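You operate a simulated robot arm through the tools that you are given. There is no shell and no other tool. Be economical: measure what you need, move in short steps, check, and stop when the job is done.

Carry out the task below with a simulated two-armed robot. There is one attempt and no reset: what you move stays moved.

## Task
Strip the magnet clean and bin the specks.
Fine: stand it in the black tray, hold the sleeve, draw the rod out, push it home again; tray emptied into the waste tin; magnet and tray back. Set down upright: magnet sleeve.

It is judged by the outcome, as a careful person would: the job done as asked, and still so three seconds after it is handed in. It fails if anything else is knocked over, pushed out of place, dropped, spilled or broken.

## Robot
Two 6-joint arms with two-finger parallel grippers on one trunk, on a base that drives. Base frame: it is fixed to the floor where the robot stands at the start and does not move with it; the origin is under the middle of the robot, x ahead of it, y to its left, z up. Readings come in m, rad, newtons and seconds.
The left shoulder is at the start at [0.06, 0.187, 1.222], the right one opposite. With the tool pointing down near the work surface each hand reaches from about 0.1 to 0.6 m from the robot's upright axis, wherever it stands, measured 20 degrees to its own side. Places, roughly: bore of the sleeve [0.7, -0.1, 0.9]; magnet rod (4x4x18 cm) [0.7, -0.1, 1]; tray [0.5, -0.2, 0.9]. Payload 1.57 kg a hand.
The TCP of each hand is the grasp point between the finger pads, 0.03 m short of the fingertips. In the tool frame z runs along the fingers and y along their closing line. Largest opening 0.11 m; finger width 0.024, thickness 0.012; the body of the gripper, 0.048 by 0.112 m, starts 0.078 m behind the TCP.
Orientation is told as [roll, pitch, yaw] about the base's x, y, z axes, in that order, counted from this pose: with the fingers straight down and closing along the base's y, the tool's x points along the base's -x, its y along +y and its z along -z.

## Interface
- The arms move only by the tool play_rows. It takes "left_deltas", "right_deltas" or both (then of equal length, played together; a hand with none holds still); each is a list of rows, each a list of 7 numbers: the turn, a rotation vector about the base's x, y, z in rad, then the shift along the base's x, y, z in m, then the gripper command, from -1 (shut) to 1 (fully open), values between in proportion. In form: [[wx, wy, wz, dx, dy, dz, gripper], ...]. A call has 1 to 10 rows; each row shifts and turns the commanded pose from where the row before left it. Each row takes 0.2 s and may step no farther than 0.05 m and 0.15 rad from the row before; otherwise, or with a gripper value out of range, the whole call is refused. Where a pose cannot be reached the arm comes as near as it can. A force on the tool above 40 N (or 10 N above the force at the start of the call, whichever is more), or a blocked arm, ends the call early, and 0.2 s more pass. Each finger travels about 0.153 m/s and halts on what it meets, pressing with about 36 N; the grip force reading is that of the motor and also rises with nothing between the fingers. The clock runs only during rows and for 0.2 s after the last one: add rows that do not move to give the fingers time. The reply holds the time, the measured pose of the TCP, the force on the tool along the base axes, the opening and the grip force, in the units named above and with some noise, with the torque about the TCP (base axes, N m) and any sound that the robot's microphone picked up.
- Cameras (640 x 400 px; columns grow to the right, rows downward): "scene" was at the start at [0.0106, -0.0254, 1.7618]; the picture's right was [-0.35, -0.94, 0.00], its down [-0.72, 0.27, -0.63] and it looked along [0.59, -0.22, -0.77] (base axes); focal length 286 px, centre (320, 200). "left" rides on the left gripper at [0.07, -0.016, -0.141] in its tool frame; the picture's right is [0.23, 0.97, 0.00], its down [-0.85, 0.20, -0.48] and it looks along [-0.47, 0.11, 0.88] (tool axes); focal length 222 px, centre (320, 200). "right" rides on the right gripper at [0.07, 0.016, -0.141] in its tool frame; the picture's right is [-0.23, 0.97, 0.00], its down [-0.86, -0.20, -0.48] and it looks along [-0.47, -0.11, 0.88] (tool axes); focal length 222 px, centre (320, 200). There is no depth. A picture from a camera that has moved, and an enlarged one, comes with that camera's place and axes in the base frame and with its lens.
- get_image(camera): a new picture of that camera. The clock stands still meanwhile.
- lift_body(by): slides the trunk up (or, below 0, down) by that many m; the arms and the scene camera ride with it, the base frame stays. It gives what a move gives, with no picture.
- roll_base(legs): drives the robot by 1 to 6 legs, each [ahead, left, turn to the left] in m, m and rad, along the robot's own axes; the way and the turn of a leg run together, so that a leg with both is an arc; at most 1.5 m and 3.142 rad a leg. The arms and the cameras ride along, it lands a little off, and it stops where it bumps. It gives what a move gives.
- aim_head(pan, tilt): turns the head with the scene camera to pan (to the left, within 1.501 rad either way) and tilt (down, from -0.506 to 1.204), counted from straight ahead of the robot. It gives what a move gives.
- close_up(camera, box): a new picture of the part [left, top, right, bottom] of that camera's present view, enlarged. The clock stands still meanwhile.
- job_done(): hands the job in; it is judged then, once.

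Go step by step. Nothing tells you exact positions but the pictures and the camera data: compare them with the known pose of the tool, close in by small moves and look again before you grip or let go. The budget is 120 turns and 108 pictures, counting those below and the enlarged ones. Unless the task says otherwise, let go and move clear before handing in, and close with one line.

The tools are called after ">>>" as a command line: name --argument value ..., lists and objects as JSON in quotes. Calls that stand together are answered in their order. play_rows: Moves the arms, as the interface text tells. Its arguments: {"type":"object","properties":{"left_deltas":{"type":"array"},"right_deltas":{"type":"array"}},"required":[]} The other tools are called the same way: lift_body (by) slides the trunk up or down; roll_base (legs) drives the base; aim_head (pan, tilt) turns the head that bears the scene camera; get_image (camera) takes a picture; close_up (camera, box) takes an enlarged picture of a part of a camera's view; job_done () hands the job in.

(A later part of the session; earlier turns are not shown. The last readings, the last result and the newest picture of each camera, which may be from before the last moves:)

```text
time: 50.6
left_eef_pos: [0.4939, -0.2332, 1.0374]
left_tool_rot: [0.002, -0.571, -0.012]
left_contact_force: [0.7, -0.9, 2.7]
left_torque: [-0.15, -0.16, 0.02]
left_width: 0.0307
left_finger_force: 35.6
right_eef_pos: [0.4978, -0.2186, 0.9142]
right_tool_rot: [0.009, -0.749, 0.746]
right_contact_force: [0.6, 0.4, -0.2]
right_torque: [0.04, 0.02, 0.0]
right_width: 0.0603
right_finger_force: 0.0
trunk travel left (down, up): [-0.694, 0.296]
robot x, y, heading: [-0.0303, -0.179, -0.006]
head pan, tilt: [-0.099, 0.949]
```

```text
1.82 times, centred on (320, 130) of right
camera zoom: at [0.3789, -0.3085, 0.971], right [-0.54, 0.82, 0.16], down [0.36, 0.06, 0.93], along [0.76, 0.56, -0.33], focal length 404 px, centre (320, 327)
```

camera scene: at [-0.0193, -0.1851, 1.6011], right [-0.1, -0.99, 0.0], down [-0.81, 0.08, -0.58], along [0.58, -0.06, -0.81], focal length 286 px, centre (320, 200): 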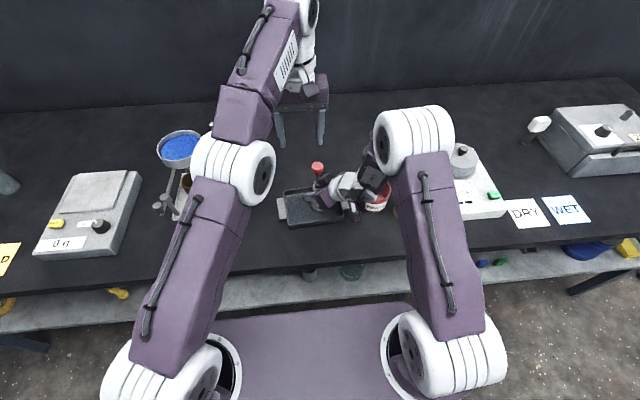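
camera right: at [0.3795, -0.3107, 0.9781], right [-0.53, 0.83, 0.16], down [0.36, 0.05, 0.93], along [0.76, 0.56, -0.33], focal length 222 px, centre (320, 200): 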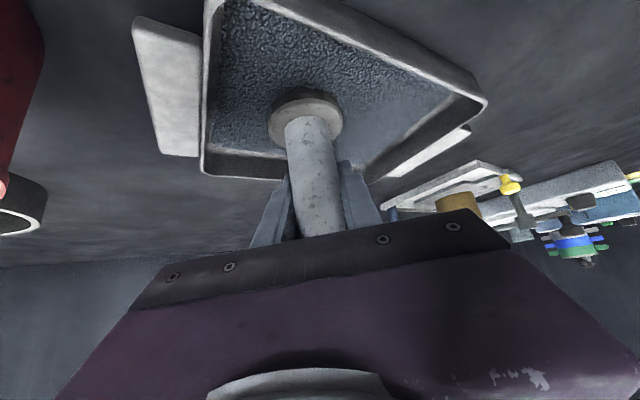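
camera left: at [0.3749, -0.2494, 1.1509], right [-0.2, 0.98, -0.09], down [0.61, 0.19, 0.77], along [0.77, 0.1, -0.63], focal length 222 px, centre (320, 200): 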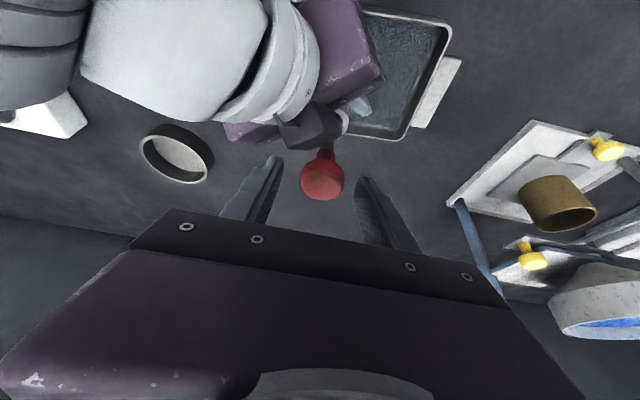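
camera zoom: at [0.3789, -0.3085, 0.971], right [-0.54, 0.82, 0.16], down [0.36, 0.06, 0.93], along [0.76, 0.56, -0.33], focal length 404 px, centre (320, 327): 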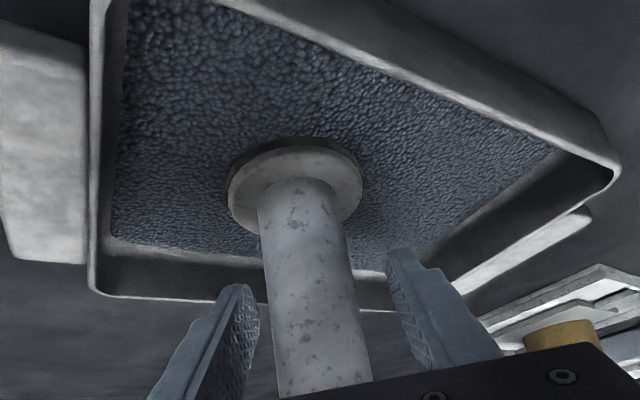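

The sleeve stands in the tray with the rod steadied by the left hand. I shift the right hand back about 13 mm and down 14 mm, and close again.

>>> play_rows --right_deltas '[[0, 0, 0, -0.005, -0.0045, -0.004, 0.1], [0, 0, 0, -0.005, -0.0045, -0.005, 0.1], [0, 0, 0, 0, 0, -0.005, 0.1], [0, 0, 0, 0, 0, 0, -0.3], [0, 0, 0, 0, 0, 0, -0.6], [0, 0, 0, 0, 0, 0, -1], [0, 0, 0, 0, 0, 0, -1]]'

>>> close_up --camera "right" --box '[160, 20, 480, 240]'

>>> close_up --camera "scene" --box '[285, 120, 365, 180]'

```text
time: 52.2
left_eef_pos: [0.4931, -0.2333, 1.0361]
left_tool_rot: [0.003, -0.572, -0.013]
left_contact_force: [-1.8, 0.9, -2.2]
left_torque: [0.12, 0.14, -0.01]
left_width: 0.0306
left_finger_force: 36.1
right_eef_pos: [0.4881, -0.2269, 0.9024]
right_tool_rot: [0.007, -0.752, 0.751]
right_contact_force: [4.7, 2.2, 19.5]
right_torque: [0.14, -0.29, 0.14]
right_width: 0.0287
right_finger_force: 35.9
trunk travel left (down, up): [-0.694, 0.296]
robot x, y, heading: [-0.0303, -0.1782, 0.0]
head pan, tilt: [-0.099, 0.949]
```

```text
1.82 times, centred on (320, 130) of right
camera zoom: at [0.3691, -0.3167, 0.958], right [-0.55, 0.82, 0.16], down [0.36, 0.05, 0.93], along [0.76, 0.57, -0.32], focal length 404 px, centre (320, 327)
```

zoom: 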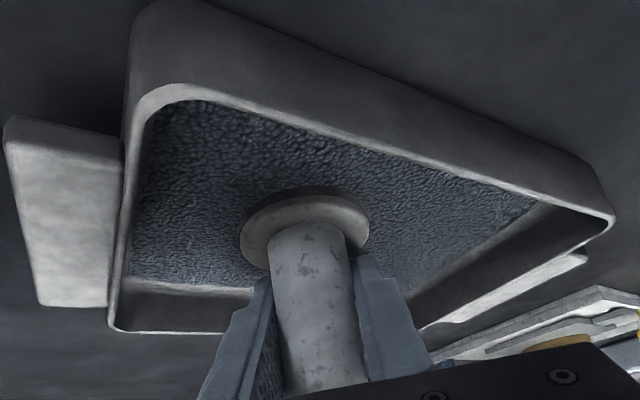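

```text
6.67 times, centred on (325, 150) of scene
camera zoom: at [-0.0198, -0.1847, 1.6012], right [-0.1, -0.99, 0.0], down [-0.81, 0.08, -0.58], along [0.58, -0.06, -0.81], focal length 1904 px, centre (287, 533)
```

zoom: 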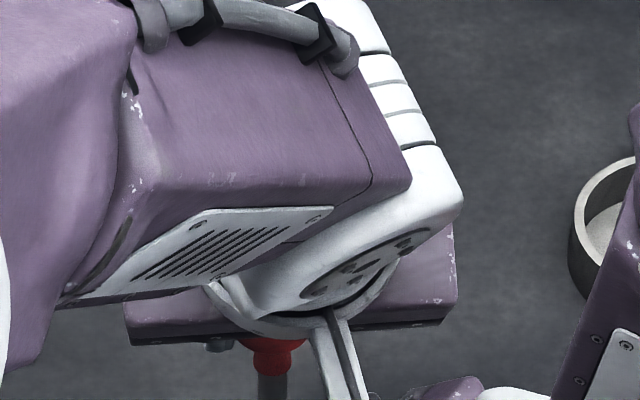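

The right hand has re-gripped the sleeve but presses down with about 20 N. I ease it up 2 mm.

>>> play_rows --right_deltas '[[0, 0, 0, 0, 0, 0.0015, -1], [0, 0, 0, 0, 0, 0, -1], [0, 0, 0, 0, 0, 0, -1]]'

>>> close_up --camera "left" --box '[200, 60, 440, 210]'

```text
time: 53.0
left_eef_pos: [0.4942, -0.2318, 1.0379]
left_tool_rot: [0.002, -0.57, -0.01]
left_contact_force: [-12.0, 0.5, 3.7]
left_torque: [0.07, 0.9, -0.05]
left_width: 0.0307
left_finger_force: 36.0
right_eef_pos: [0.4866, -0.2263, 0.902]
right_tool_rot: [0.008, -0.749, 0.748]
right_contact_force: [14.9, 1.8, 7.2]
right_torque: [0.23, 0.46, 0.12]
right_width: 0.0286
right_finger_force: 36.5
trunk travel left (down, up): [-0.694, 0.296]
robot x, y, heading: [-0.0281, -0.1777, -0.003]
head pan, tilt: [-0.099, 0.949]
```

```text
2.67 times, centred on (320, 135) of left
camera zoom: at [0.359, -0.2483, 1.1183], right [-0.18, 0.98, -0.12], down [0.46, 0.19, 0.86], along [0.87, 0.1, -0.49], focal length 592 px, centre (320, 373)
```

zoom: 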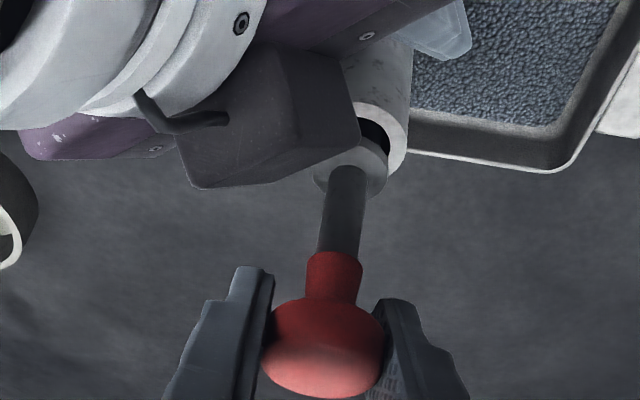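

Now the collar is clearly in front of the block. I relieve the x strain and draw the rod up.

>>> play_rows --left_deltas '[[0, 0, 0, -0.001, 0, 0.004, -1], [0, 0, 0, -0.001, 0, 0.007, -1], [0, 0, 0, 0, 0, 0.007, -1], [0, 0, 0, 0, 0, 0, -1]]'

>>> close_up --camera "left" --box '[200, 60, 440, 210]'

```text
time: 54.0
left_eef_pos: [0.4923, -0.2322, 1.0558]
left_tool_rot: [0.002, -0.572, -0.01]
left_contact_force: [1.2, -0.2, -1.1]
left_torque: [0.03, -0.29, 0.02]
left_width: 0.0303
left_finger_force: 35.8
right_eef_pos: [0.4868, -0.2284, 0.9022]
right_tool_rot: [0.008, -0.75, 0.749]
right_contact_force: [2.3, 0.7, 13.5]
right_torque: [0.04, -0.41, 0.01]
right_width: 0.0285
right_finger_force: 35.9
trunk travel left (down, up): [-0.694, 0.296]
robot x, y, heading: [-0.0277, -0.1773, 0.001]
head pan, tilt: [-0.099, 0.949]
```

```text
2.67 times, centred on (320, 135) of left
camera zoom: at [0.3572, -0.249, 1.1368], right [-0.18, 0.98, -0.12], down [0.46, 0.19, 0.87], along [0.87, 0.1, -0.49], focal length 592 px, centre (320, 373)
```

zoom: 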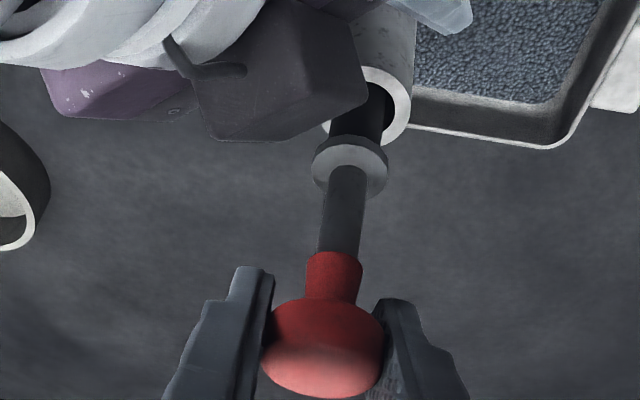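

The collar is clear of the block and the rod is sliding freely. I continue drawing it out.

>>> play_rows --left_deltas '[[0, 0, 0, 0, 0, 0.01, -1], [0, 0, 0, 0, 0, 0.01, -1], [0, 0, 0, 0, -0.0005, 0.01, -1], [0, 0, 0, 0, -0.0005, 0.01, -1], [0, 0, 0, 0, 0, 0, -1]]'

>>> get_image --camera "left"

>>> close_up --camera "right" --box '[160, 20, 480, 240]'

```text
time: 55.2
left_eef_pos: [0.4924, -0.2345, 1.0951]
left_tool_rot: [0.001, -0.571, -0.01]
left_contact_force: [3.9, 1.2, -2.3]
left_torque: [0.22, -0.7, -0.05]
left_width: 0.0306
left_finger_force: 35.7
right_eef_pos: [0.487, -0.2263, 0.9024]
right_tool_rot: [0.009, -0.749, 0.75]
right_contact_force: [-3.7, 0.0, 14.0]
right_torque: [0.07, -0.4, 0.03]
right_width: 0.0286
right_finger_force: 35.6
trunk travel left (down, up): [-0.694, 0.296]
robot x, y, heading: [-0.0285, -0.1779, -0.002]
head pan, tilt: [-0.099, 0.949]
```

```text
37 pictures are left
camera left: at [0.3568, -0.2498, 1.1767], right [-0.18, 0.98, -0.12], down [0.46, 0.19, 0.87], along [0.87, 0.1, -0.49], focal length 222 px, centre (320, 200)
```

left: 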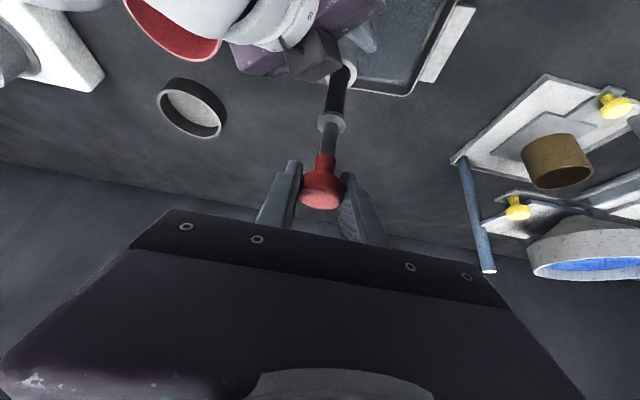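

```text
1.82 times, centred on (320, 130) of right
camera zoom: at [0.3681, -0.3172, 0.9587], right [-0.54, 0.82, 0.16], down [0.36, 0.06, 0.93], along [0.76, 0.57, -0.33], focal length 404 px, centre (320, 327)
```

zoom: 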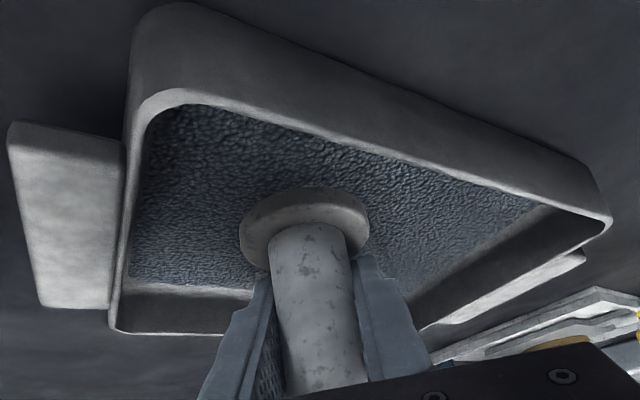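

No strain so far and the rod is about 6 cm out. I draw the rest of the way.

>>> play_rows --left_deltas '[[0, 0, 0, 0.0003, 0, 0.01, -1], [0, 0, 0, 0.0003, 0, 0.01, -1], [0, 0, 0, 0, 0, 0.01, -1], [0, 0, 0, 0, 0, 0.01, -1], [0, 0, 0, 0, 0, 0, -1], [0, 0, 0, 0, 0, 0, -1]]'

>>> get_image --camera "left"

```text
time: 56.6
left_eef_pos: [0.4914, -0.2333, 1.1362]
left_tool_rot: [0.003, -0.57, -0.011]
left_contact_force: [-1.2, 0.5, -0.5]
left_torque: [-0.04, 0.02, -0.01]
left_width: 0.0306
left_finger_force: 36.0
right_eef_pos: [0.4872, -0.2269, 0.9014]
right_tool_rot: [0.009, -0.748, 0.75]
right_contact_force: [-1.8, 0.8, 7.4]
right_torque: [-0.01, -0.08, -0.01]
right_width: 0.0284
right_finger_force: 35.8
trunk travel left (down, up): [-0.694, 0.296]
robot x, y, heading: [-0.0316, -0.1748, -0.001]
head pan, tilt: [-0.099, 0.949]
```

```text
35 pictures are left
camera left: at [0.3575, -0.2496, 1.2164], right [-0.18, 0.98, -0.12], down [0.46, 0.19, 0.87], along [0.87, 0.1, -0.49], focal length 222 px, centre (320, 200)
```

left: 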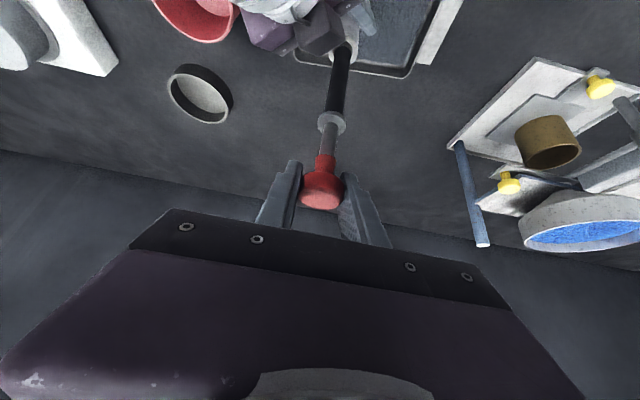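

Forces are near zero, so the rod tip may be just at the mouth. I raise 15 mm more and check the tip and the tray.

>>> play_rows --left_deltas '[[0, 0, 0, 0, 0, 0.008, -1], [0, 0, 0, 0, 0, 0.007, -1], [0, 0, 0, 0, 0, 0, -1]]'

>>> close_up --camera "left" --box '[270, 0, 430, 100]'

>>> close_up --camera "right" --box '[200, 60, 440, 210]'

```text
time: 57.4
left_eef_pos: [0.4926, -0.2334, 1.1511]
left_tool_rot: [0.002, -0.572, -0.01]
left_contact_force: [-0.8, 0.6, -1.2]
left_torque: [0.02, 0.04, -0.01]
left_width: 0.0304
left_finger_force: 36.0
right_eef_pos: [0.4869, -0.2273, 0.9022]
right_tool_rot: [0.009, -0.75, 0.748]
right_contact_force: [-2.5, 0.5, 6.1]
right_torque: [-0.03, -0.08, 0.03]
right_width: 0.0287
right_finger_force: 36.1
trunk travel left (down, up): [-0.694, 0.296]
robot x, y, heading: [-0.0297, -0.1838, -0.001]
head pan, tilt: [-0.099, 0.949]
```

```text
4.00 times, centred on (350, 50) of left
camera zoom: at [0.3575, -0.2499, 1.2315], right [-0.18, 0.98, -0.12], down [0.46, 0.19, 0.87], along [0.87, 0.1, -0.49], focal length 888 px, centre (200, 800)
```

zoom: 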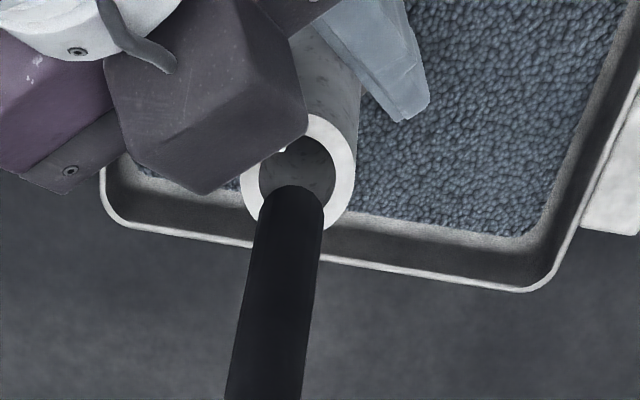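

```text
2.67 times, centred on (320, 135) of right
camera zoom: at [0.3684, -0.3173, 0.9587], right [-0.54, 0.82, 0.16], down [0.36, 0.06, 0.93], along [0.76, 0.56, -0.33], focal length 592 px, centre (320, 373)
```

zoom: 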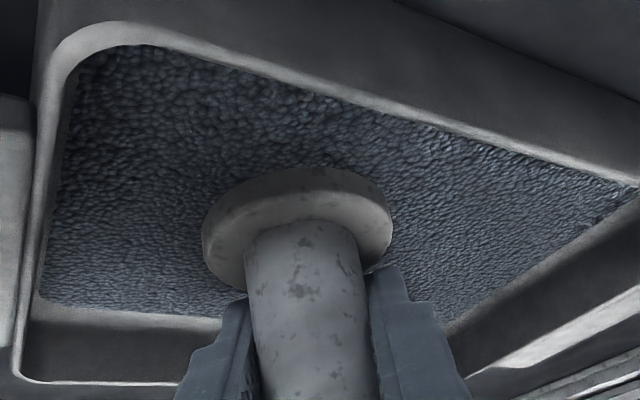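

The rod is fully out and its tip hovers right over the bore. I lower it back along the same line in small steps, watching for contact.

>>> play_rows --left_deltas '[[0, 0, 0, 0, 0, -0.006, -1], [0, 0, 0, 0, 0, -0.006, -1], [0, 0, 0, 0, 0, -0.006, -1], [0, 0, 0, 0, 0, -0.006, -1], [0, 0, 0, 0, 0, 0, -1]]'

>>> close_up --camera "left" --box '[270, 0, 430, 100]'

```text
time: 58.6
left_eef_pos: [0.4929, -0.2332, 1.1279]
left_tool_rot: [0.003, -0.571, -0.011]
left_contact_force: [0.5, 0.1, -0.9]
left_torque: [0.02, 0.03, 0.02]
left_width: 0.0307
left_finger_force: 36.2
right_eef_pos: [0.4873, -0.2278, 0.9023]
right_tool_rot: [0.008, -0.747, 0.748]
right_contact_force: [-0.9, 0.3, 6.9]
right_torque: [0.0, -0.08, -0.03]
right_width: 0.0287
right_finger_force: 36.0
trunk travel left (down, up): [-0.694, 0.296]
robot x, y, heading: [-0.0318, -0.1763, -0.001]
head pan, tilt: [-0.099, 0.949]
```

```text
4.00 times, centred on (350, 50) of left
camera zoom: at [0.3581, -0.2499, 1.2076], right [-0.18, 0.98, -0.12], down [0.46, 0.19, 0.87], along [0.87, 0.1, -0.49], focal length 888 px, centre (200, 800)
```

zoom: 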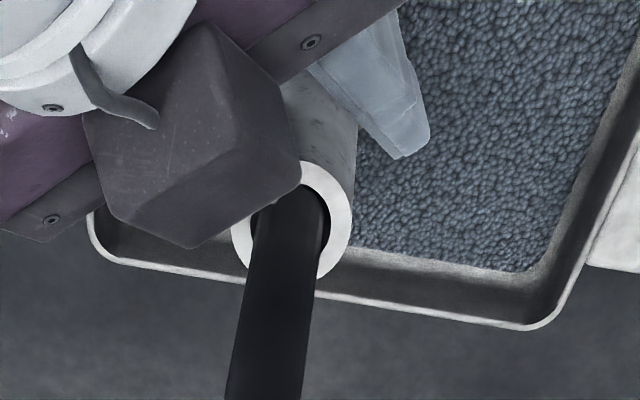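

The tip has entered the bore without contact. I push it down home.

>>> play_rows --left_deltas '[[0, 0, 0, 0, 0, -0.01, -1], [0, 0, 0, 0, 0, -0.012, -1], [0, 0, 0, 0, 0, -0.012, -1], [0, 0, 0, 0, 0.0005, -0.012, -1], [0, 0, 0, 0, 0.0005, -0.012, -1], [0, 0, 0, 0, 0, -0.012, -1], [0, 0, 0, 0, 0, 0, -1]]'

>>> play_rows --left_deltas '[[0, 0, 0, 0, 0, -0.008, -1], [0, 0, 0, 0, 0, -0.008, -1], [0, 0, 0, 0, 0, -0.003, -1], [0, 0, 0, 0, 0, 0, -1]]'

```text
time: 60.2
left_eef_pos: [0.4909, -0.2333, 1.0568]
left_tool_rot: [0.004, -0.569, -0.012]
left_contact_force: [0.2, 0.0, -0.8]
left_torque: [0.02, -0.03, 0.0]
left_width: 0.0304
left_finger_force: 36.1
right_eef_pos: [0.4867, -0.2275, 0.9026]
right_tool_rot: [0.009, -0.749, 0.748]
right_contact_force: [-0.5, 0.9, 6.9]
right_torque: [0.0, -0.15, -0.02]
right_width: 0.0288
right_finger_force: 35.6
trunk travel left (down, up): [-0.694, 0.296]
robot x, y, heading: [-0.0299, -0.1771, -0.008]
head pan, tilt: [-0.099, 0.949]
```

```text
time: 61.2
left_eef_pos: [0.4922, -0.2334, 1.038]
left_tool_rot: [0.004, -0.571, -0.012]
left_contact_force: [-0.2, 0.1, -1.3]
left_torque: [-0.03, 0.0, -0.01]
left_width: 0.0306
left_finger_force: 35.6
right_eef_pos: [0.488, -0.2272, 0.9015]
right_tool_rot: [0.009, -0.749, 0.749]
right_contact_force: [0.3, -0.8, 7.4]
right_torque: [0.02, -0.11, 0.02]
right_width: 0.0286
right_finger_force: 36.2
trunk travel left (down, up): [-0.694, 0.296]
robot x, y, heading: [-0.0314, -0.1775, -0.004]
head pan, tilt: [-0.099, 0.949]
```

The rod is nearly home and still hanging free. I press a few millimetres more until it seats.

>>> play_rows --left_deltas '[[0, 0, 0, 0, 0, -0.0015, -1], [0, 0, 0, 0, 0, -0.0015, -1], [0, 0, 0, 0, 0, 0, -1]]'

>>> close_up --camera "left" --box '[230, 60, 430, 210]'

```text
time: 62.0
left_eef_pos: [0.4917, -0.2337, 1.0366]
left_tool_rot: [0.0, -0.576, -0.011]
left_contact_force: [-5.2, 1.4, 28.5]
left_torque: [0.04, 0.26, -0.01]
left_width: 0.0306
left_finger_force: 35.8
right_eef_pos: [0.4869, -0.2284, 0.9025]
right_tool_rot: [0.009, -0.747, 0.748]
right_contact_force: [12.6, 0.7, -8.2]
right_torque: [0.32, 0.01, 0.09]
right_width: 0.0285
right_finger_force: 36.4
trunk travel left (down, up): [-0.694, 0.296]
robot x, y, heading: [-0.0293, -0.18, -0.003]
head pan, tilt: [-0.099, 0.949]
```

```text
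2.67 times, centred on (330, 135) of left
camera zoom: at [0.3583, -0.2491, 1.1172], right [-0.18, 0.98, -0.12], down [0.46, 0.2, 0.87], along [0.87, 0.1, -0.48], focal length 592 px, centre (293, 373)
```

zoom: 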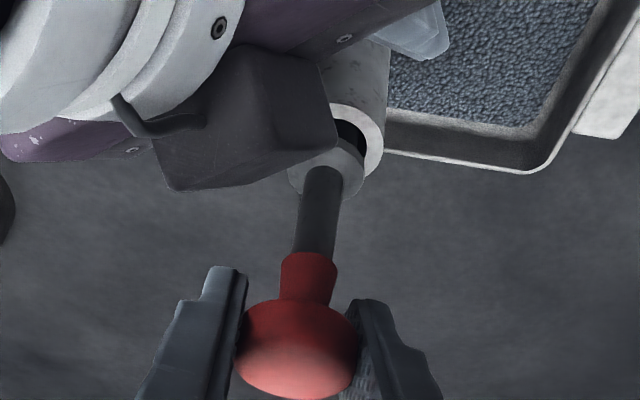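

The rod is firmly seated, taking 28 N, with the collar at the same spot as before. I release the knob and back the left hand away up and to the left.

>>> play_rows --left_deltas '[[0, 0, 0, 0, 0, 0.0025, -1], [0, 0, 0, 0, 0, 0, -0.3], [0, 0, 0, 0, 0, 0, 0.1], [0, 0, 0, -0.005, 0, 0.03, 0.1], [0, 0, 0, -0.01, 0, 0.04, 0.1], [0, 0, 0, -0.01, 0.01, 0.04, 0.1], [0, 0.13, 0, 0, 0.03, 0.03, 0.1], [0, 0.15, 0, 0, 0.04, 0.02, 0.1], [0, 0.15, 0, 0, 0.04, 0, 0.1], [0, 0.13, 0, 0, 0.04, 0, 0.1]]'

>>> get_image --camera "scene"

```text
time: 64.2
left_eef_pos: [0.4685, -0.0719, 1.1969]
left_tool_rot: [-0.006, -0.008, -0.009]
left_contact_force: [0.9, 0.2, 1.1]
left_torque: [-0.02, -0.03, 0.01]
left_width: 0.0604
left_finger_force: 0.1
right_eef_pos: [0.4887, -0.2264, 0.9014]
right_tool_rot: [0.008, -0.747, 0.75]
right_contact_force: [1.0, 0.5, 4.6]
right_torque: [0.01, -0.15, -0.04]
right_width: 0.0287
right_finger_force: 35.8
trunk travel left (down, up): [-0.694, 0.296]
robot x, y, heading: [-0.0306, -0.1808, 0.001]
head pan, tilt: [-0.099, 0.949]
```

```text
30 pictures are left
camera scene: at [-0.0186, -0.1841, 1.6011], right [-0.1, -0.99, 0.0], down [-0.81, 0.08, -0.58], along [0.58, -0.06, -0.81], focal length 286 px, centre (320, 200)
```

scene: 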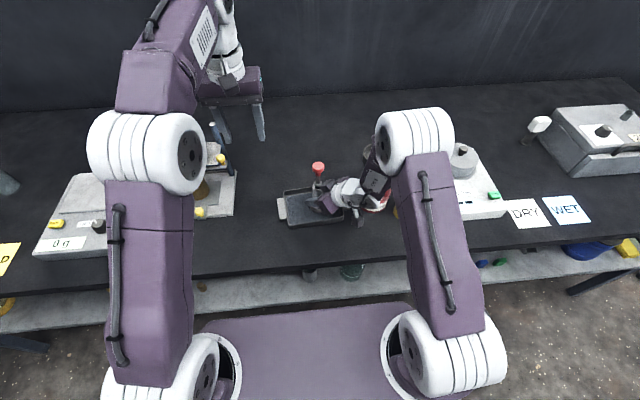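

The magnet stands with the rod home, and the left hand is clear. I lift the magnet out of the tray and retract the left hand a little.

>>> play_rows --right_deltas '[[0, 0, 0, 0, 0, 0.01, -1], [0, 0, 0, 0, 0, 0.015, -1], [0, 0, 0, 0, 0, 0.02, -1], [0, 0, 0, 0, 0, 0.02, -1], [0, 0, 0, 0, 0, 0.015, -1], [0, 0, 0, 0, 0, 0, -1]]' --left_deltas '[[0, 0, 0, -0.02, 0, 0.01, 0.1], [0, 0, 0, -0.02, 0, 0.01, 0.1], [0, 0, 0, -0.02, 0, 0.01, 0.1], [0, 0, 0, -0.02, 0, 0.01, 0.1], [0, 0, 0, 0, 0, 0, 0.1], [0, 0, 0, 0, 0, 0, 0.1]]'

>>> roll_base --legs '[[0.03, 0.147, 0]]'

>>> get_image --camera "right"

```text
time: 65.6
left_eef_pos: [0.3873, -0.0723, 1.2353]
left_tool_rot: [-0.005, -0.011, -0.01]
left_contact_force: [0.1, -0.2, -0.7]
left_torque: [-0.01, -0.01, 0.01]
left_width: 0.0607
left_finger_force: 0.1
right_eef_pos: [0.4888, -0.2277, 0.9814]
right_tool_rot: [0.01, -0.747, 0.746]
right_contact_force: [0.6, -0.1, -2.7]
right_torque: [0.0, 0.0, -0.01]
right_width: 0.0288
right_finger_force: 35.9
trunk travel left (down, up): [-0.694, 0.296]
robot x, y, heading: [-0.0284, -0.1831, -0.002]
head pan, tilt: [-0.099, 0.949]
```

```text
time: 67.0
left_eef_pos: [0.4175, 0.0721, 1.2363]
left_tool_rot: [-0.003, -0.011, -0.011]
left_contact_force: [0.3, 0.1, -0.5]
left_torque: [0.02, 0.0, -0.02]
left_width: 0.0607
left_finger_force: 0.0
right_eef_pos: [0.5172, -0.0819, 0.9821]
right_tool_rot: [0.01, -0.749, 0.747]
right_contact_force: [0.2, -1.2, -1.9]
right_torque: [0.05, -0.01, -0.02]
right_width: 0.0286
right_finger_force: 35.8
trunk travel left (down, up): [-0.694, 0.296]
robot x, y, heading: [-0.0, -0.032, -0.002]
head pan, tilt: [-0.099, 0.949]
```

```text
29 pictures are left
camera right: at [0.3988, -0.1721, 1.0384], right [-0.54, 0.82, 0.16], down [0.36, 0.05, 0.93], along [0.76, 0.56, -0.33], focal length 222 px, centre (320, 200)
```

right: 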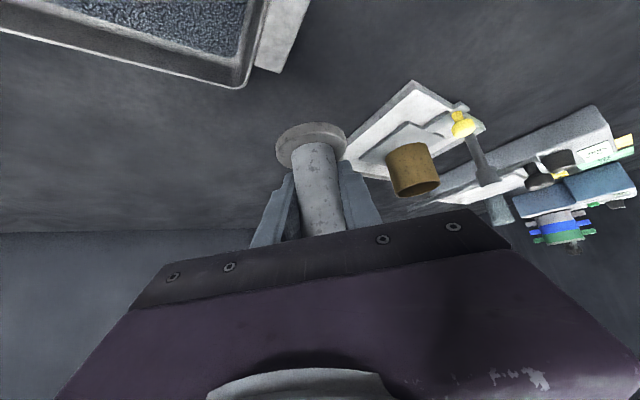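

The magnet is back in the gap in front of its old spot. I move it straight ahead to there, still raised.

>>> play_rows --right_deltas '[[0, 0, 0, 0.02, 0, 0, -1], [0, 0, 0, 0.03, 0.001, 0, -1], [0, 0, 0, 0.03, 0.001, 0, -1], [0, 0, 0, 0.03, 0.001, 0, -1], [0, 0, 0, 0.025, 0, 0, -1], [0, 0, 0, 0.015, 0, 0, -1], [0, 0, 0, 0, 0, -0.015, -1], [0, 0, 0, 0, 0, -0.015, -1], [0, 0, 0, 0, 0, -0.015, -1], [0, 0, 0, 0, 0, 0, -1]]'

>>> get_image --camera "right"

>>> get_image --camera "scene"

```text
time: 69.2
left_eef_pos: [0.4175, 0.0745, 1.2353]
left_tool_rot: [-0.004, -0.01, -0.01]
left_contact_force: [-0.3, 0.6, 0.2]
left_torque: [-0.04, -0.01, -0.02]
left_width: 0.0604
left_finger_force: 0.0
right_eef_pos: [0.6673, -0.078, 0.9362]
right_tool_rot: [0.01, -0.749, 0.746]
right_contact_force: [0.3, 0.8, -1.7]
right_torque: [-0.01, -0.01, 0.03]
right_width: 0.0284
right_finger_force: 35.8
trunk travel left (down, up): [-0.694, 0.296]
robot x, y, heading: [0.0006, -0.0337, -0.003]
head pan, tilt: [-0.099, 0.949]
```

```text
28 pictures are left
camera right: at [0.5495, -0.1677, 0.9933], right [-0.54, 0.82, 0.16], down [0.36, 0.06, 0.93], along [0.76, 0.56, -0.33], focal length 222 px, centre (320, 200)
```

right: 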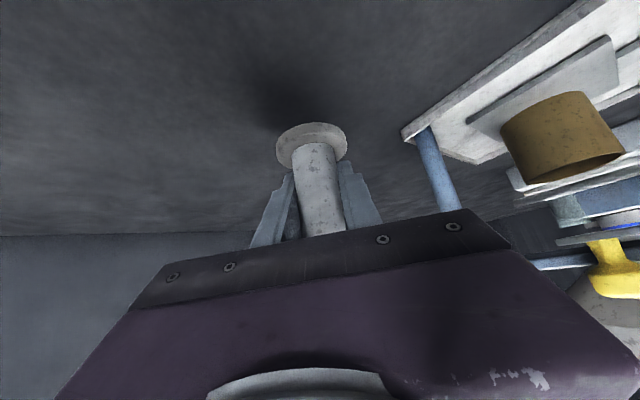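

```text
27 pictures are left
camera scene: at [0.0117, -0.0385, 1.601], right [-0.1, -0.99, 0.0], down [-0.81, 0.08, -0.58], along [0.58, -0.06, -0.81], focal length 286 px, centre (320, 200)
```

scene: 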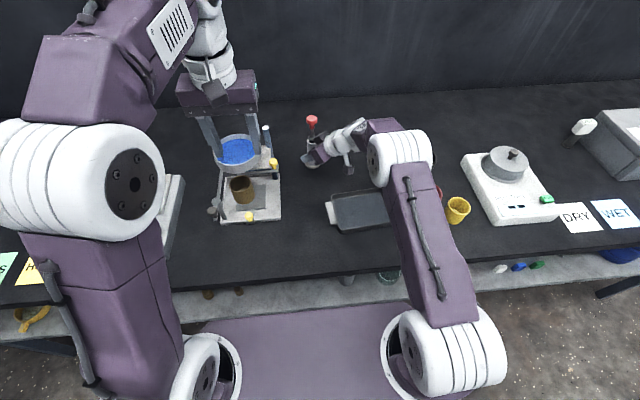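

It's over its original place. I lower it to the table.

>>> play_rows --right_deltas '[[0, 0, 0, 0, 0, -0.015, -1], [0, 0, 0, 0, 0, -0.015, -1], [0, 0, 0, 0, 0, -0.006, -1], [0, 0, 0, 0, 0, -0.004, -1], [0, 0, 0, 0, 0, 0, -1]]'

```text
time: 70.4
left_eef_pos: [0.418, 0.0736, 1.2365]
left_tool_rot: [-0.005, -0.01, -0.011]
left_contact_force: [-0.7, -0.9, -0.1]
left_torque: [0.0, -0.02, 0.02]
left_width: 0.0607
left_finger_force: 0.0
right_eef_pos: [0.6683, -0.0774, 0.8956]
right_tool_rot: [0.01, -0.747, 0.745]
right_contact_force: [0.4, -0.2, -2.4]
right_torque: [0.02, -0.03, 0.01]
right_width: 0.0287
right_finger_force: 36.6
trunk travel left (down, up): [-0.694, 0.296]
robot x, y, heading: [0.0005, -0.035, -0.004]
head pan, tilt: [-0.099, 0.949]
```

>>> play_rows --right_deltas '[[0, 0, 0, 0, 0, -0.0015, -1], [0, 0, 0, 0, 0, -0.0015, -1], [0, 0, 0, 0, 0, 0, -1]]'

>>> close_up --camera "right" --box '[200, 60, 440, 210]'

```text
time: 71.2
left_eef_pos: [0.418, 0.0735, 1.237]
left_tool_rot: [-0.004, -0.012, -0.009]
left_contact_force: [0.0, 0.0, 0.0]
left_torque: [0.01, 0.01, 0.0]
left_width: 0.0605
left_finger_force: 0.0
right_eef_pos: [0.6675, -0.0776, 0.8966]
right_tool_rot: [0.005, -0.75, 0.749]
right_contact_force: [2.4, 0.3, 9.9]
right_torque: [-0.04, -0.35, 0.01]
right_width: 0.0289
right_finger_force: 36.3
trunk travel left (down, up): [-0.694, 0.296]
robot x, y, heading: [0.0036, -0.0299, 0.004]
head pan, tilt: [-0.099, 0.949]
```

```text
2.67 times, centred on (320, 135) of right
camera zoom: at [0.549, -0.1674, 0.9523], right [-0.54, 0.82, 0.16], down [0.36, 0.06, 0.93], along [0.76, 0.56, -0.32], focal length 592 px, centre (320, 373)
```

zoom: 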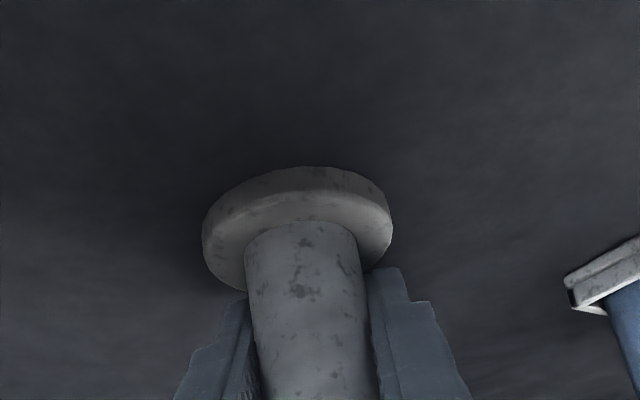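

The foot is on the table within a few millimetres of its old spot. I open gently and back out along the hand's heading.

>>> play_rows --right_deltas '[[0, 0, 0, 0, 0, 0.001, -0.8], [0, 0, 0, 0, 0, 0, -0.4], [0, 0, 0, 0, 0, 0, -0.1], [0, 0, 0, 0, 0, 0, 0.2], [0, 0, 0, -0.015, -0.014, 0, 0.2], [0, 0, 0, -0.022, -0.02, 0, 0.2], [0, 0, 0, -0.022, -0.02, 0.0, 0.2], [0, 0, 0, -0.022, -0.02, 0.015, 0.2], [0, 0, 0, -0.01, -0.02, 0.03, 0.2], [0, 0, 0, 0, 0, 0.03, 0.2]]'

>>> get_image --camera "right"

```text
time: 73.4
left_eef_pos: [0.4178, 0.0749, 1.2359]
left_tool_rot: [-0.003, -0.011, -0.011]
left_contact_force: [-0.6, 0.3, 0.5]
left_torque: [-0.01, -0.02, 0.0]
left_width: 0.0605
left_finger_force: 0.1
right_eef_pos: [0.5755, -0.1721, 0.9705]
right_tool_rot: [0.008, -0.746, 0.746]
right_contact_force: [-0.7, 0.3, 0.3]
right_torque: [-0.03, -0.02, -0.04]
right_width: 0.0659
right_finger_force: 0.1
trunk travel left (down, up): [-0.694, 0.296]
robot x, y, heading: [-0.0018, -0.0293, -0.002]
head pan, tilt: [-0.099, 0.949]
```

```text
25 pictures are left
camera right: at [0.4578, -0.2611, 1.0273], right [-0.54, 0.82, 0.16], down [0.36, 0.06, 0.93], along [0.76, 0.56, -0.33], focal length 222 px, centre (320, 200)
```

right: 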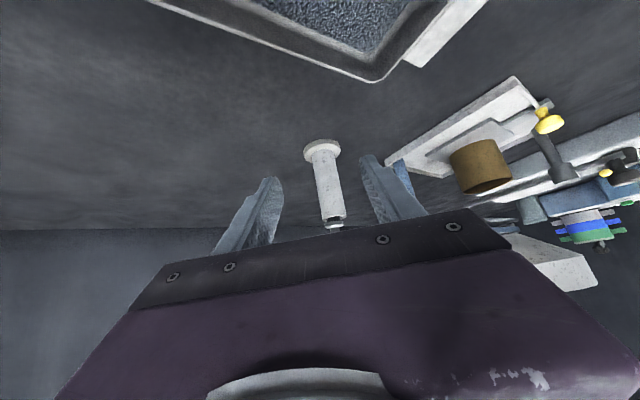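

The magnet stands upright and free. Next is the tray: I'll take both handles with straight-down fingers, so I first straighten and raise the right hand.

>>> play_rows --right_deltas '[[0, 0, 0, -0.01, -0.015, 0.03, 0.2], [-0.101, 0.1095, 0, -0.01, -0.015, 0.03, 0.2], [-0.101, 0.1095, 0, -0.01, -0.015, 0.03, 0.2], [-0.101, 0.1095, 0, -0.01, -0.01, 0.03, 0.2], [-0.101, 0.1095, 0, 0, -0.01, 0.02, 0.2], [-0.101, 0.1095, -0.08, 0, -0.01, 0.01, 0.2], [0, 0, -0.145, 0, -0.01, 0, 0.2], [0, 0, -0.145, 0, -0.01, 0, 0.2], [0, 0, -0.145, 0, -0.01, 0, 0.2], [0, 0, -0.145, 0, 0, 0, 0.2]]'

```text
refused: row 6 steps farther than a row can; nothing moved
```

>>> play_rows --right_deltas '[[0, 0, 0, -0.01, -0.015, 0.03, 0.2], [-0.101, 0.1095, 0, -0.01, -0.015, 0.03, 0.2], [-0.101, 0.1095, 0, -0.01, -0.015, 0.03, 0.2], [-0.101, 0.1095, 0, -0.01, -0.01, 0.03, 0.2], [-0.101, 0.1095, 0, 0, -0.01, 0.02, 0.2], [-0.101, 0.1095, 0, 0, -0.01, 0.01, 0.2], [0, 0, -0.145, 0, -0.01, 0, 0.2], [0, 0, -0.145, 0, -0.01, 0, 0.2], [0, 0, -0.145, 0, -0.01, 0, 0.2], [0, 0, -0.145, 0, 0, 0, 0.2]]' --left_deltas '[[0, 0, 0, 0, 0, 0, 0.2], [0, 0, 0, 0, 0, 0, 0.2], [0, 0, 0, 0, 0, 0, 0.2], [0, 0, 0, 0, 0, 0, 0.2], [0, 0, 0, 0, 0, 0, 0.2], [0, 0, 0, 0, 0, 0, 0.2], [0, 0, 0, 0, 0, 0, 0.2], [0, 0, 0.09, 0, 0, 0, 0.2], [0, 0, 0, 0, 0, 0, 0.2], [0, 0, 0, 0, 0, 0, 0.2]]'

>>> roll_base --legs '[[0, -0.18, 0]]'

>>> get_image --camera "scene"

```text
time: 75.6
left_eef_pos: [0.4175, 0.0748, 1.2364]
left_tool_rot: [-0.003, -0.01, 0.08]
left_contact_force: [-0.9, -0.1, -0.1]
left_torque: [-0.03, -0.03, 0.01]
left_width: 0.0661
left_finger_force: 0.0
right_eef_pos: [0.5372, -0.2759, 1.1202]
right_tool_rot: [0.011, -0.004, 0.165]
right_contact_force: [0.2, -0.2, -1.3]
right_torque: [0.0, 0.0, -0.04]
right_width: 0.0659
right_finger_force: 0.0
trunk travel left (down, up): [-0.694, 0.296]
robot x, y, heading: [-0.0013, -0.0345, -0.003]
head pan, tilt: [-0.099, 0.949]
```

```text
time: 77.1
left_eef_pos: [0.4169, -0.1054, 1.2373]
left_tool_rot: [-0.006, -0.012, 0.082]
left_contact_force: [-0.5, 0.1, 0.0]
left_torque: [-0.04, 0.02, 0.01]
left_width: 0.0658
left_finger_force: 0.1
right_eef_pos: [0.5365, -0.4546, 1.121]
right_tool_rot: [0.008, -0.004, 0.167]
right_contact_force: [0.3, -1.1, 0.9]
right_torque: [-0.04, 0.0, -0.02]
right_width: 0.0659
right_finger_force: 0.0
trunk travel left (down, up): [-0.694, 0.296]
robot x, y, heading: [-0.002, -0.2128, -0.003]
head pan, tilt: [-0.099, 0.949]
```

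```text
24 pictures are left
camera scene: at [0.0114, -0.2174, 1.601], right [-0.1, -0.99, 0.0], down [-0.81, 0.08, -0.58], along [0.58, -0.06, -0.81], focal length 286 px, centre (320, 200)
```

scene: 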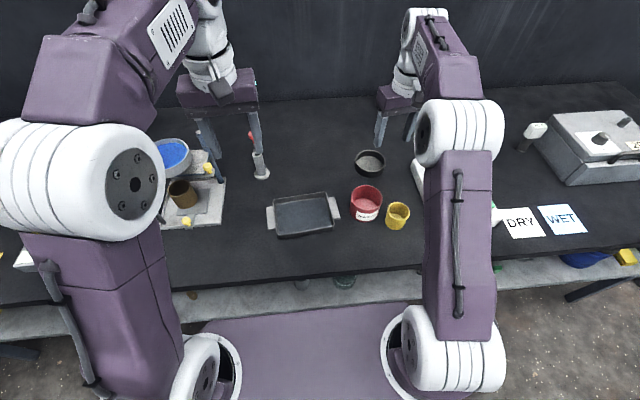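

Clear overview. I zoom in on the tray to place its handles and see its contents.

>>> close_up --camera "scene" --box '[255, 175, 355, 245]'

```text
5.71 times, centred on (305, 210) of scene
camera zoom: at [0.0114, -0.2174, 1.601], right [-0.1, -0.99, 0.0], down [-0.81, 0.08, -0.58], along [0.58, -0.06, -0.81], focal length 1632 px, centre (406, 143)
```

zoom: 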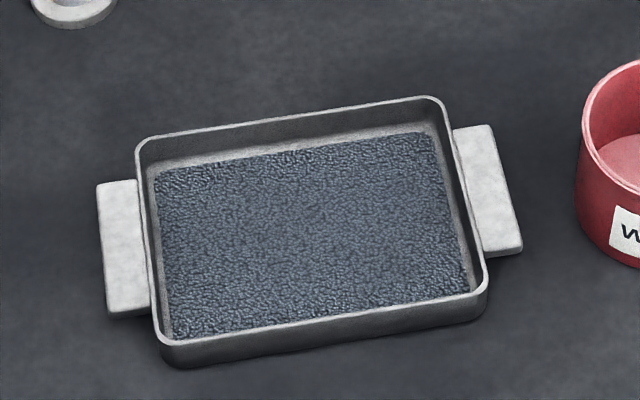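

The handles are at about (0.488, -0.115) and (0.505, -0.312), with tray yaw about 0.09. I bring both hands above them at z≈1.0.

>>> play_rows --left_deltas '[[0, 0, 0, 0.012, -0.002, -0.04, 0.2], [0, 0, 0, 0.012, -0.002, -0.04, 0.2], [0, 0, 0, 0.012, -0.002, -0.04, 0.2], [0, 0, 0, 0.012, -0.002, -0.04, 0.2], [0, 0, 0, 0.012, -0.002, -0.04, 0.2], [0, 0, 0, 0.011, -0.002, -0.037, 0.2], [0, 0, 0, 0, 0, 0, 0.2]]' --right_deltas '[[0, 0, -0.08, -0.005, 0.024, -0.02, 0.2], [0, 0, 0, -0.005, 0.024, -0.02, 0.2], [0, 0, 0, -0.005, 0.024, -0.02, 0.2], [0, 0, 0, -0.005, 0.024, -0.02, 0.2], [0, 0, 0, -0.005, 0.024, -0.02, 0.2], [0, 0, 0, -0.005, 0.024, -0.02, 0.2], [0, 0, 0, 0, 0, 0, 0.2]]'

>>> get_image --camera "left"

>>> get_image --camera "right"

```text
time: 78.7
left_eef_pos: [0.4885, -0.1166, 0.9982]
left_tool_rot: [-0.004, -0.011, 0.082]
left_contact_force: [-0.4, 0.2, 0.0]
left_torque: [0.01, 0.02, 0.0]
left_width: 0.066
left_finger_force: 0.0
right_eef_pos: [0.5067, -0.3128, 0.9986]
right_tool_rot: [0.01, -0.004, 0.086]
right_contact_force: [0.7, -0.2, 0.1]
right_torque: [0.01, 0.03, -0.01]
right_width: 0.066
right_finger_force: 0.0
trunk travel left (down, up): [-0.694, 0.296]
robot x, y, heading: [0.0016, -0.2143, 0.003]
head pan, tilt: [-0.099, 0.949]
```

```text
22 pictures are left
camera left: at [0.4191, -0.1398, 1.1391], right [-0.31, 0.95, -0.01], down [0.83, 0.27, 0.49], along [0.47, 0.14, -0.87], focal length 222 px, centre (320, 200)
```

left: 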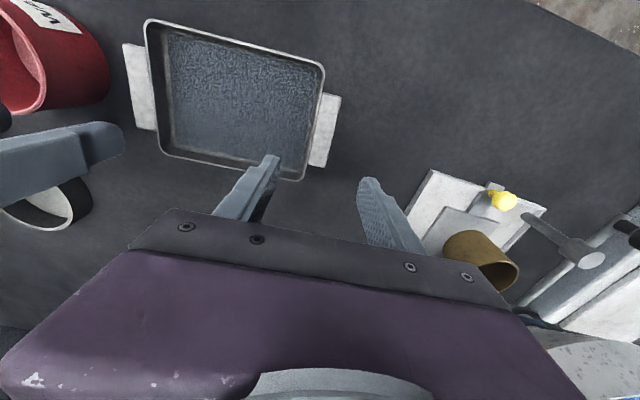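

```text
21 pictures are left
camera right: at [0.4353, -0.3049, 1.1416], right [0.14, 0.99, 0.01], down [0.87, -0.13, 0.48], along [0.48, -0.06, -0.88], focal length 222 px, centre (320, 200)
```

right: 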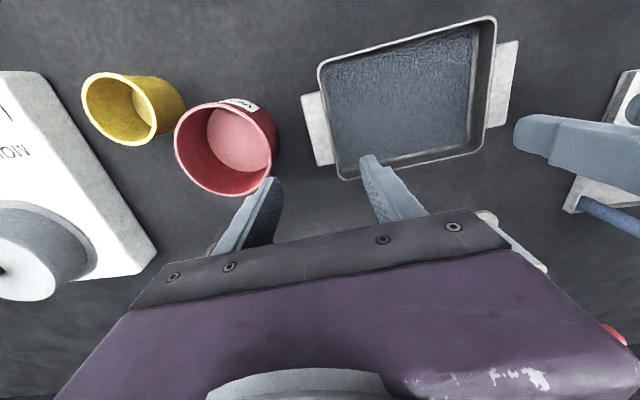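

Cross-checking both views puts the rim and handles higher than I assumed, at z≈0.88, with grip centres at about (0.472, -0.121) and (0.488, -0.309). I narrow the fingers and lower both hands, one finger inside each wall and one outside each handle.

>>> play_rows --left_deltas '[[0, 0, 0, -0.008, -0.002, -0.02, -0.05], [0, 0, 0, -0.008, -0.003, -0.02, -0.05], [0, 0, 0, 0, 0, -0.02, -0.05], [0, 0, 0, 0, 0, 0, -0.05]]' --right_deltas '[[0, 0, 0, -0.009, 0.002, -0.02, -0.05], [0, 0, 0, -0.01, 0.002, -0.02, -0.05], [0, 0, 0, 0, 0, -0.02, -0.05], [0, 0, 0, 0, 0, 0, -0.05]]'

>>> close_up --camera "left" --box '[100, 0, 420, 220]'

>>> close_up --camera "right" --box '[220, 0, 540, 220]'

```text
time: 79.7
left_eef_pos: [0.4711, -0.1231, 0.9398]
left_tool_rot: [-0.002, -0.011, 0.083]
left_contact_force: [-0.2, -0.6, 0.4]
left_torque: [0.01, 0.03, -0.02]
left_width: 0.0521
left_finger_force: 0.2
right_eef_pos: [0.4901, -0.3091, 0.9395]
right_tool_rot: [0.01, -0.002, 0.086]
right_contact_force: [-0.8, 0.3, -0.4]
right_torque: [-0.02, 0.02, 0.01]
right_width: 0.0524
right_finger_force: 0.1
trunk travel left (down, up): [-0.694, 0.296]
robot x, y, heading: [-0.0031, -0.215, 0.001]
head pan, tilt: [-0.099, 0.949]
```

```text
1.82 times, centred on (260, 110) of left
camera zoom: at [0.4033, -0.1457, 1.0798], right [-0.31, 0.95, -0.01], down [0.83, 0.27, 0.49], along [0.47, 0.14, -0.87], focal length 404 px, centre (429, 364)
```

zoom: 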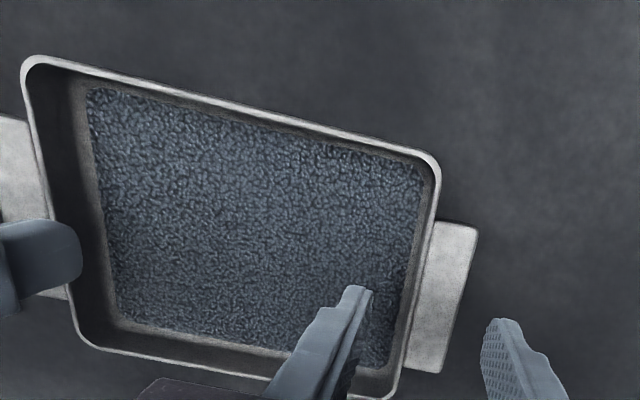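

```text
1.82 times, centred on (380, 110) of right
camera zoom: at [0.4173, -0.301, 1.0814], right [0.14, 0.99, 0.01], down [0.87, -0.13, 0.48], along [0.48, -0.06, -0.88], focal length 404 px, centre (211, 364)
```

zoom: 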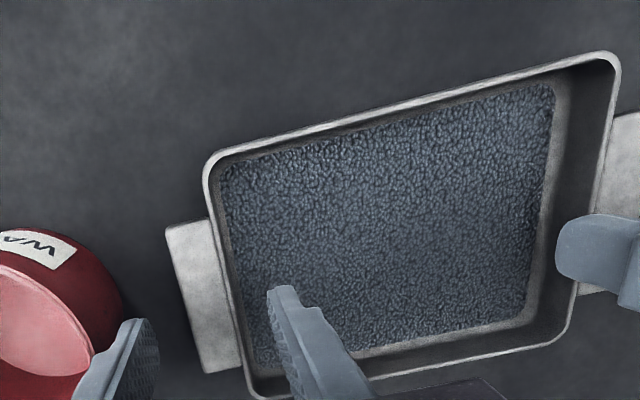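

Both hands straddle their handles correctly. I lower to grip depth.

>>> play_rows --left_deltas '[[0, 0, 0, 0, 0.001, -0.015, -0.05], [0, 0, 0, 0, 0.001, -0.015, -0.05], [0, 0, 0, 0, 0, -0.013, -0.05], [0, 0, 0, 0, 0, -0.01, -0.05], [0, 0, 0, 0, 0, 0, -0.05]]' --right_deltas '[[0, 0, 0, 0, 0, -0.015, -0.05], [0, 0, 0, -0.002, 0, -0.015, -0.05], [0, 0, 0, 0, 0, -0.013, -0.05], [0, 0, 0, 0, 0, -0.01, -0.05], [0, 0, 0, 0, 0, 0, -0.05]]'

>>> play_rows --left_deltas '[[0, 0, 0, 0, 0, 0, -0.25], [0, 0, 0, 0, 0, 0, -0.4], [0, 0, 0, 0, 0, 0, -0.5], [0, 0, 0, 0, 0, 0, -0.5]]' --right_deltas '[[0, 0, 0, 0, 0, 0, -0.25], [0, 0, 0, 0, 0, 0, -0.4], [0, 0, 0, 0, 0, 0, -0.5], [0, 0, 0, 0, 0, 0, -0.5]]'

```text
time: 80.7
left_eef_pos: [0.4716, -0.1218, 0.8965]
left_tool_rot: [-0.011, -0.03, 0.081]
left_contact_force: [-7.5, 2.1, 23.6]
left_torque: [-0.69, 0.46, -0.19]
left_width: 0.0502
left_finger_force: 0.1
right_eef_pos: [0.4849, -0.3081, 0.896]
right_tool_rot: [0.011, -0.022, 0.087]
right_contact_force: [-5.8, -1.7, 20.4]
right_torque: [0.46, 0.47, 0.19]
right_width: 0.0506
right_finger_force: 0.0
trunk travel left (down, up): [-0.694, 0.296]
robot x, y, heading: [0.0011, -0.2104, 0.002]
head pan, tilt: [-0.099, 0.949]
stopped in row 5 (left hand): the force on the tool passed its limit (the readings are from after the stop); the commanded pose is now the measured one
```

```text
time: 81.7
left_eef_pos: [0.476, -0.1233, 0.8952]
left_tool_rot: [-0.011, -0.037, 0.082]
left_contact_force: [-2.4, -7.5, 20.5]
left_torque: [-0.67, 0.26, -0.04]
left_width: 0.0341
left_finger_force: 4.0
right_eef_pos: [0.4865, -0.306, 0.8943]
right_tool_rot: [0.014, -0.029, 0.084]
right_contact_force: [-7.3, 7.0, 23.6]
right_torque: [0.65, 0.52, 0.04]
right_width: 0.0339
right_finger_force: 3.9
trunk travel left (down, up): [-0.694, 0.296]
robot x, y, heading: [-0.0021, -0.2107, -0.0]
head pan, tilt: [-0.099, 0.949]
stopped in row 4 (left hand): the force on the tool passed its limit (the readings are from after the stop); the commanded pose is now the measured one
```

The inner fingertips pressed on the tray's inner edge at z≈0.866. I raise both hands a few millimetres to unload, then check.

>>> play_rows --left_deltas '[[0, 0, 0, 0, 0, 0.003, -0.35], [0, 0, 0, -0.003, 0, 0.003, -0.35], [0, 0.02, 0, 0, 0, 0, -0.35]]' --right_deltas '[[0, 0, 0, 0, 0, 0.003, -0.35], [0, 0, 0, 0, 0, 0.003, -0.35], [0, 0.02, 0, 0, 0, 0, -0.35]]'

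>>> get_image --camera "scene"

```text
time: 82.5
left_eef_pos: [0.4751, -0.1206, 0.8969]
left_tool_rot: [-0.006, -0.007, 0.083]
left_contact_force: [-0.5, -0.7, -0.7]
left_torque: [0.03, 0.01, -0.01]
left_width: 0.0363
left_finger_force: 0.1
right_eef_pos: [0.4924, -0.3071, 0.8977]
right_tool_rot: [0.014, 0.0, 0.086]
right_contact_force: [0.4, 0.2, -0.7]
right_torque: [0.02, 0.02, 0.0]
right_width: 0.0357
right_finger_force: 0.1
trunk travel left (down, up): [-0.694, 0.296]
robot x, y, heading: [0.0015, -0.2152, -0.002]
head pan, tilt: [-0.099, 0.949]
```

```text
18 pictures are left
camera scene: at [0.0114, -0.2191, 1.6007], right [-0.1, -0.99, 0.0], down [-0.81, 0.08, -0.58], along [0.58, -0.06, -0.81], focal length 286 px, centre (320, 200)
```

scene: 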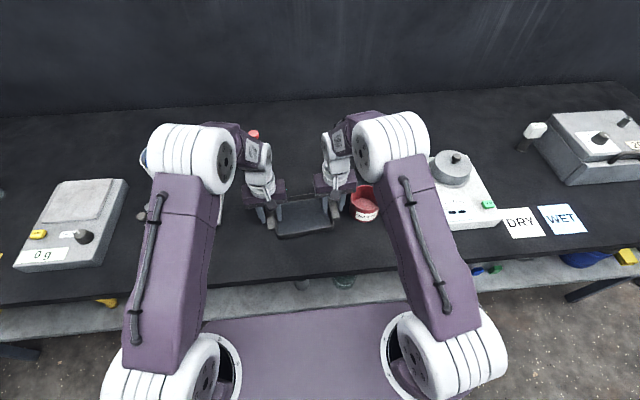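

Unloaded and centred. I close both hands on the handles.

>>> play_rows --left_deltas '[[0, 0, 0, 0, 0, 0, -0.5], [0, 0, 0, 0, 0, 0, -1], [0, 0, 0, 0, 0, 0, -1]]' --right_deltas '[[0, 0, 0, 0, 0, 0, -0.5], [0, 0, 0, 0, 0, 0, -1], [0, 0, 0, 0, 0, 0, -1]]'

```text
time: 83.2
left_eef_pos: [0.4755, -0.1214, 0.8972]
left_tool_rot: [-0.005, -0.005, 0.082]
left_contact_force: [0.0, 34.9, 1.4]
left_torque: [0.35, 0.04, 0.41]
left_width: 0.0247
left_finger_force: 36.0
right_eef_pos: [0.4917, -0.3096, 0.8974]
right_tool_rot: [0.011, 0.002, 0.087]
right_contact_force: [0.2, -33.6, 1.2]
right_torque: [-0.53, -0.31, 0.1]
right_width: 0.0244
right_finger_force: 36.0
trunk travel left (down, up): [-0.694, 0.296]
robot x, y, heading: [0.0007, -0.2153, -0.0]
head pan, tilt: [-0.099, 0.949]
```

Both hands squeeze the tray from outside only, with 35 N balancing across it. I shift the hands slightly outward so the inner fingers share the grip.

>>> play_rows --left_deltas '[[0, 0, 0, 0, 0.0015, 0, -1], [0, 0, 0, 0, 0.0015, 0, -1], [0, 0, 0, 0, 0, 0, -1]]' --right_deltas '[[0, 0, 0, 0, -0.0015, 0, -1], [0, 0, 0, 0, -0.0015, 0, -1], [0, 0, 0, 0, 0, 0, -1]]'

```text
time: 84.0
left_eef_pos: [0.476, -0.1208, 0.8976]
left_tool_rot: [-0.011, -0.008, 0.081]
left_contact_force: [1.2, 3.2, 0.5]
left_torque: [0.08, 0.18, 0.18]
left_width: 0.0244
left_finger_force: 35.9
right_eef_pos: [0.4925, -0.309, 0.898]
right_tool_rot: [0.016, -0.001, 0.088]
right_contact_force: [-1.2, -1.6, 1.2]
right_torque: [-0.11, -0.18, 0.07]
right_width: 0.0243
right_finger_force: 35.9
trunk travel left (down, up): [-0.694, 0.296]
robot x, y, heading: [-0.0021, -0.2139, 0.001]
head pan, tilt: [-0.099, 0.949]
```

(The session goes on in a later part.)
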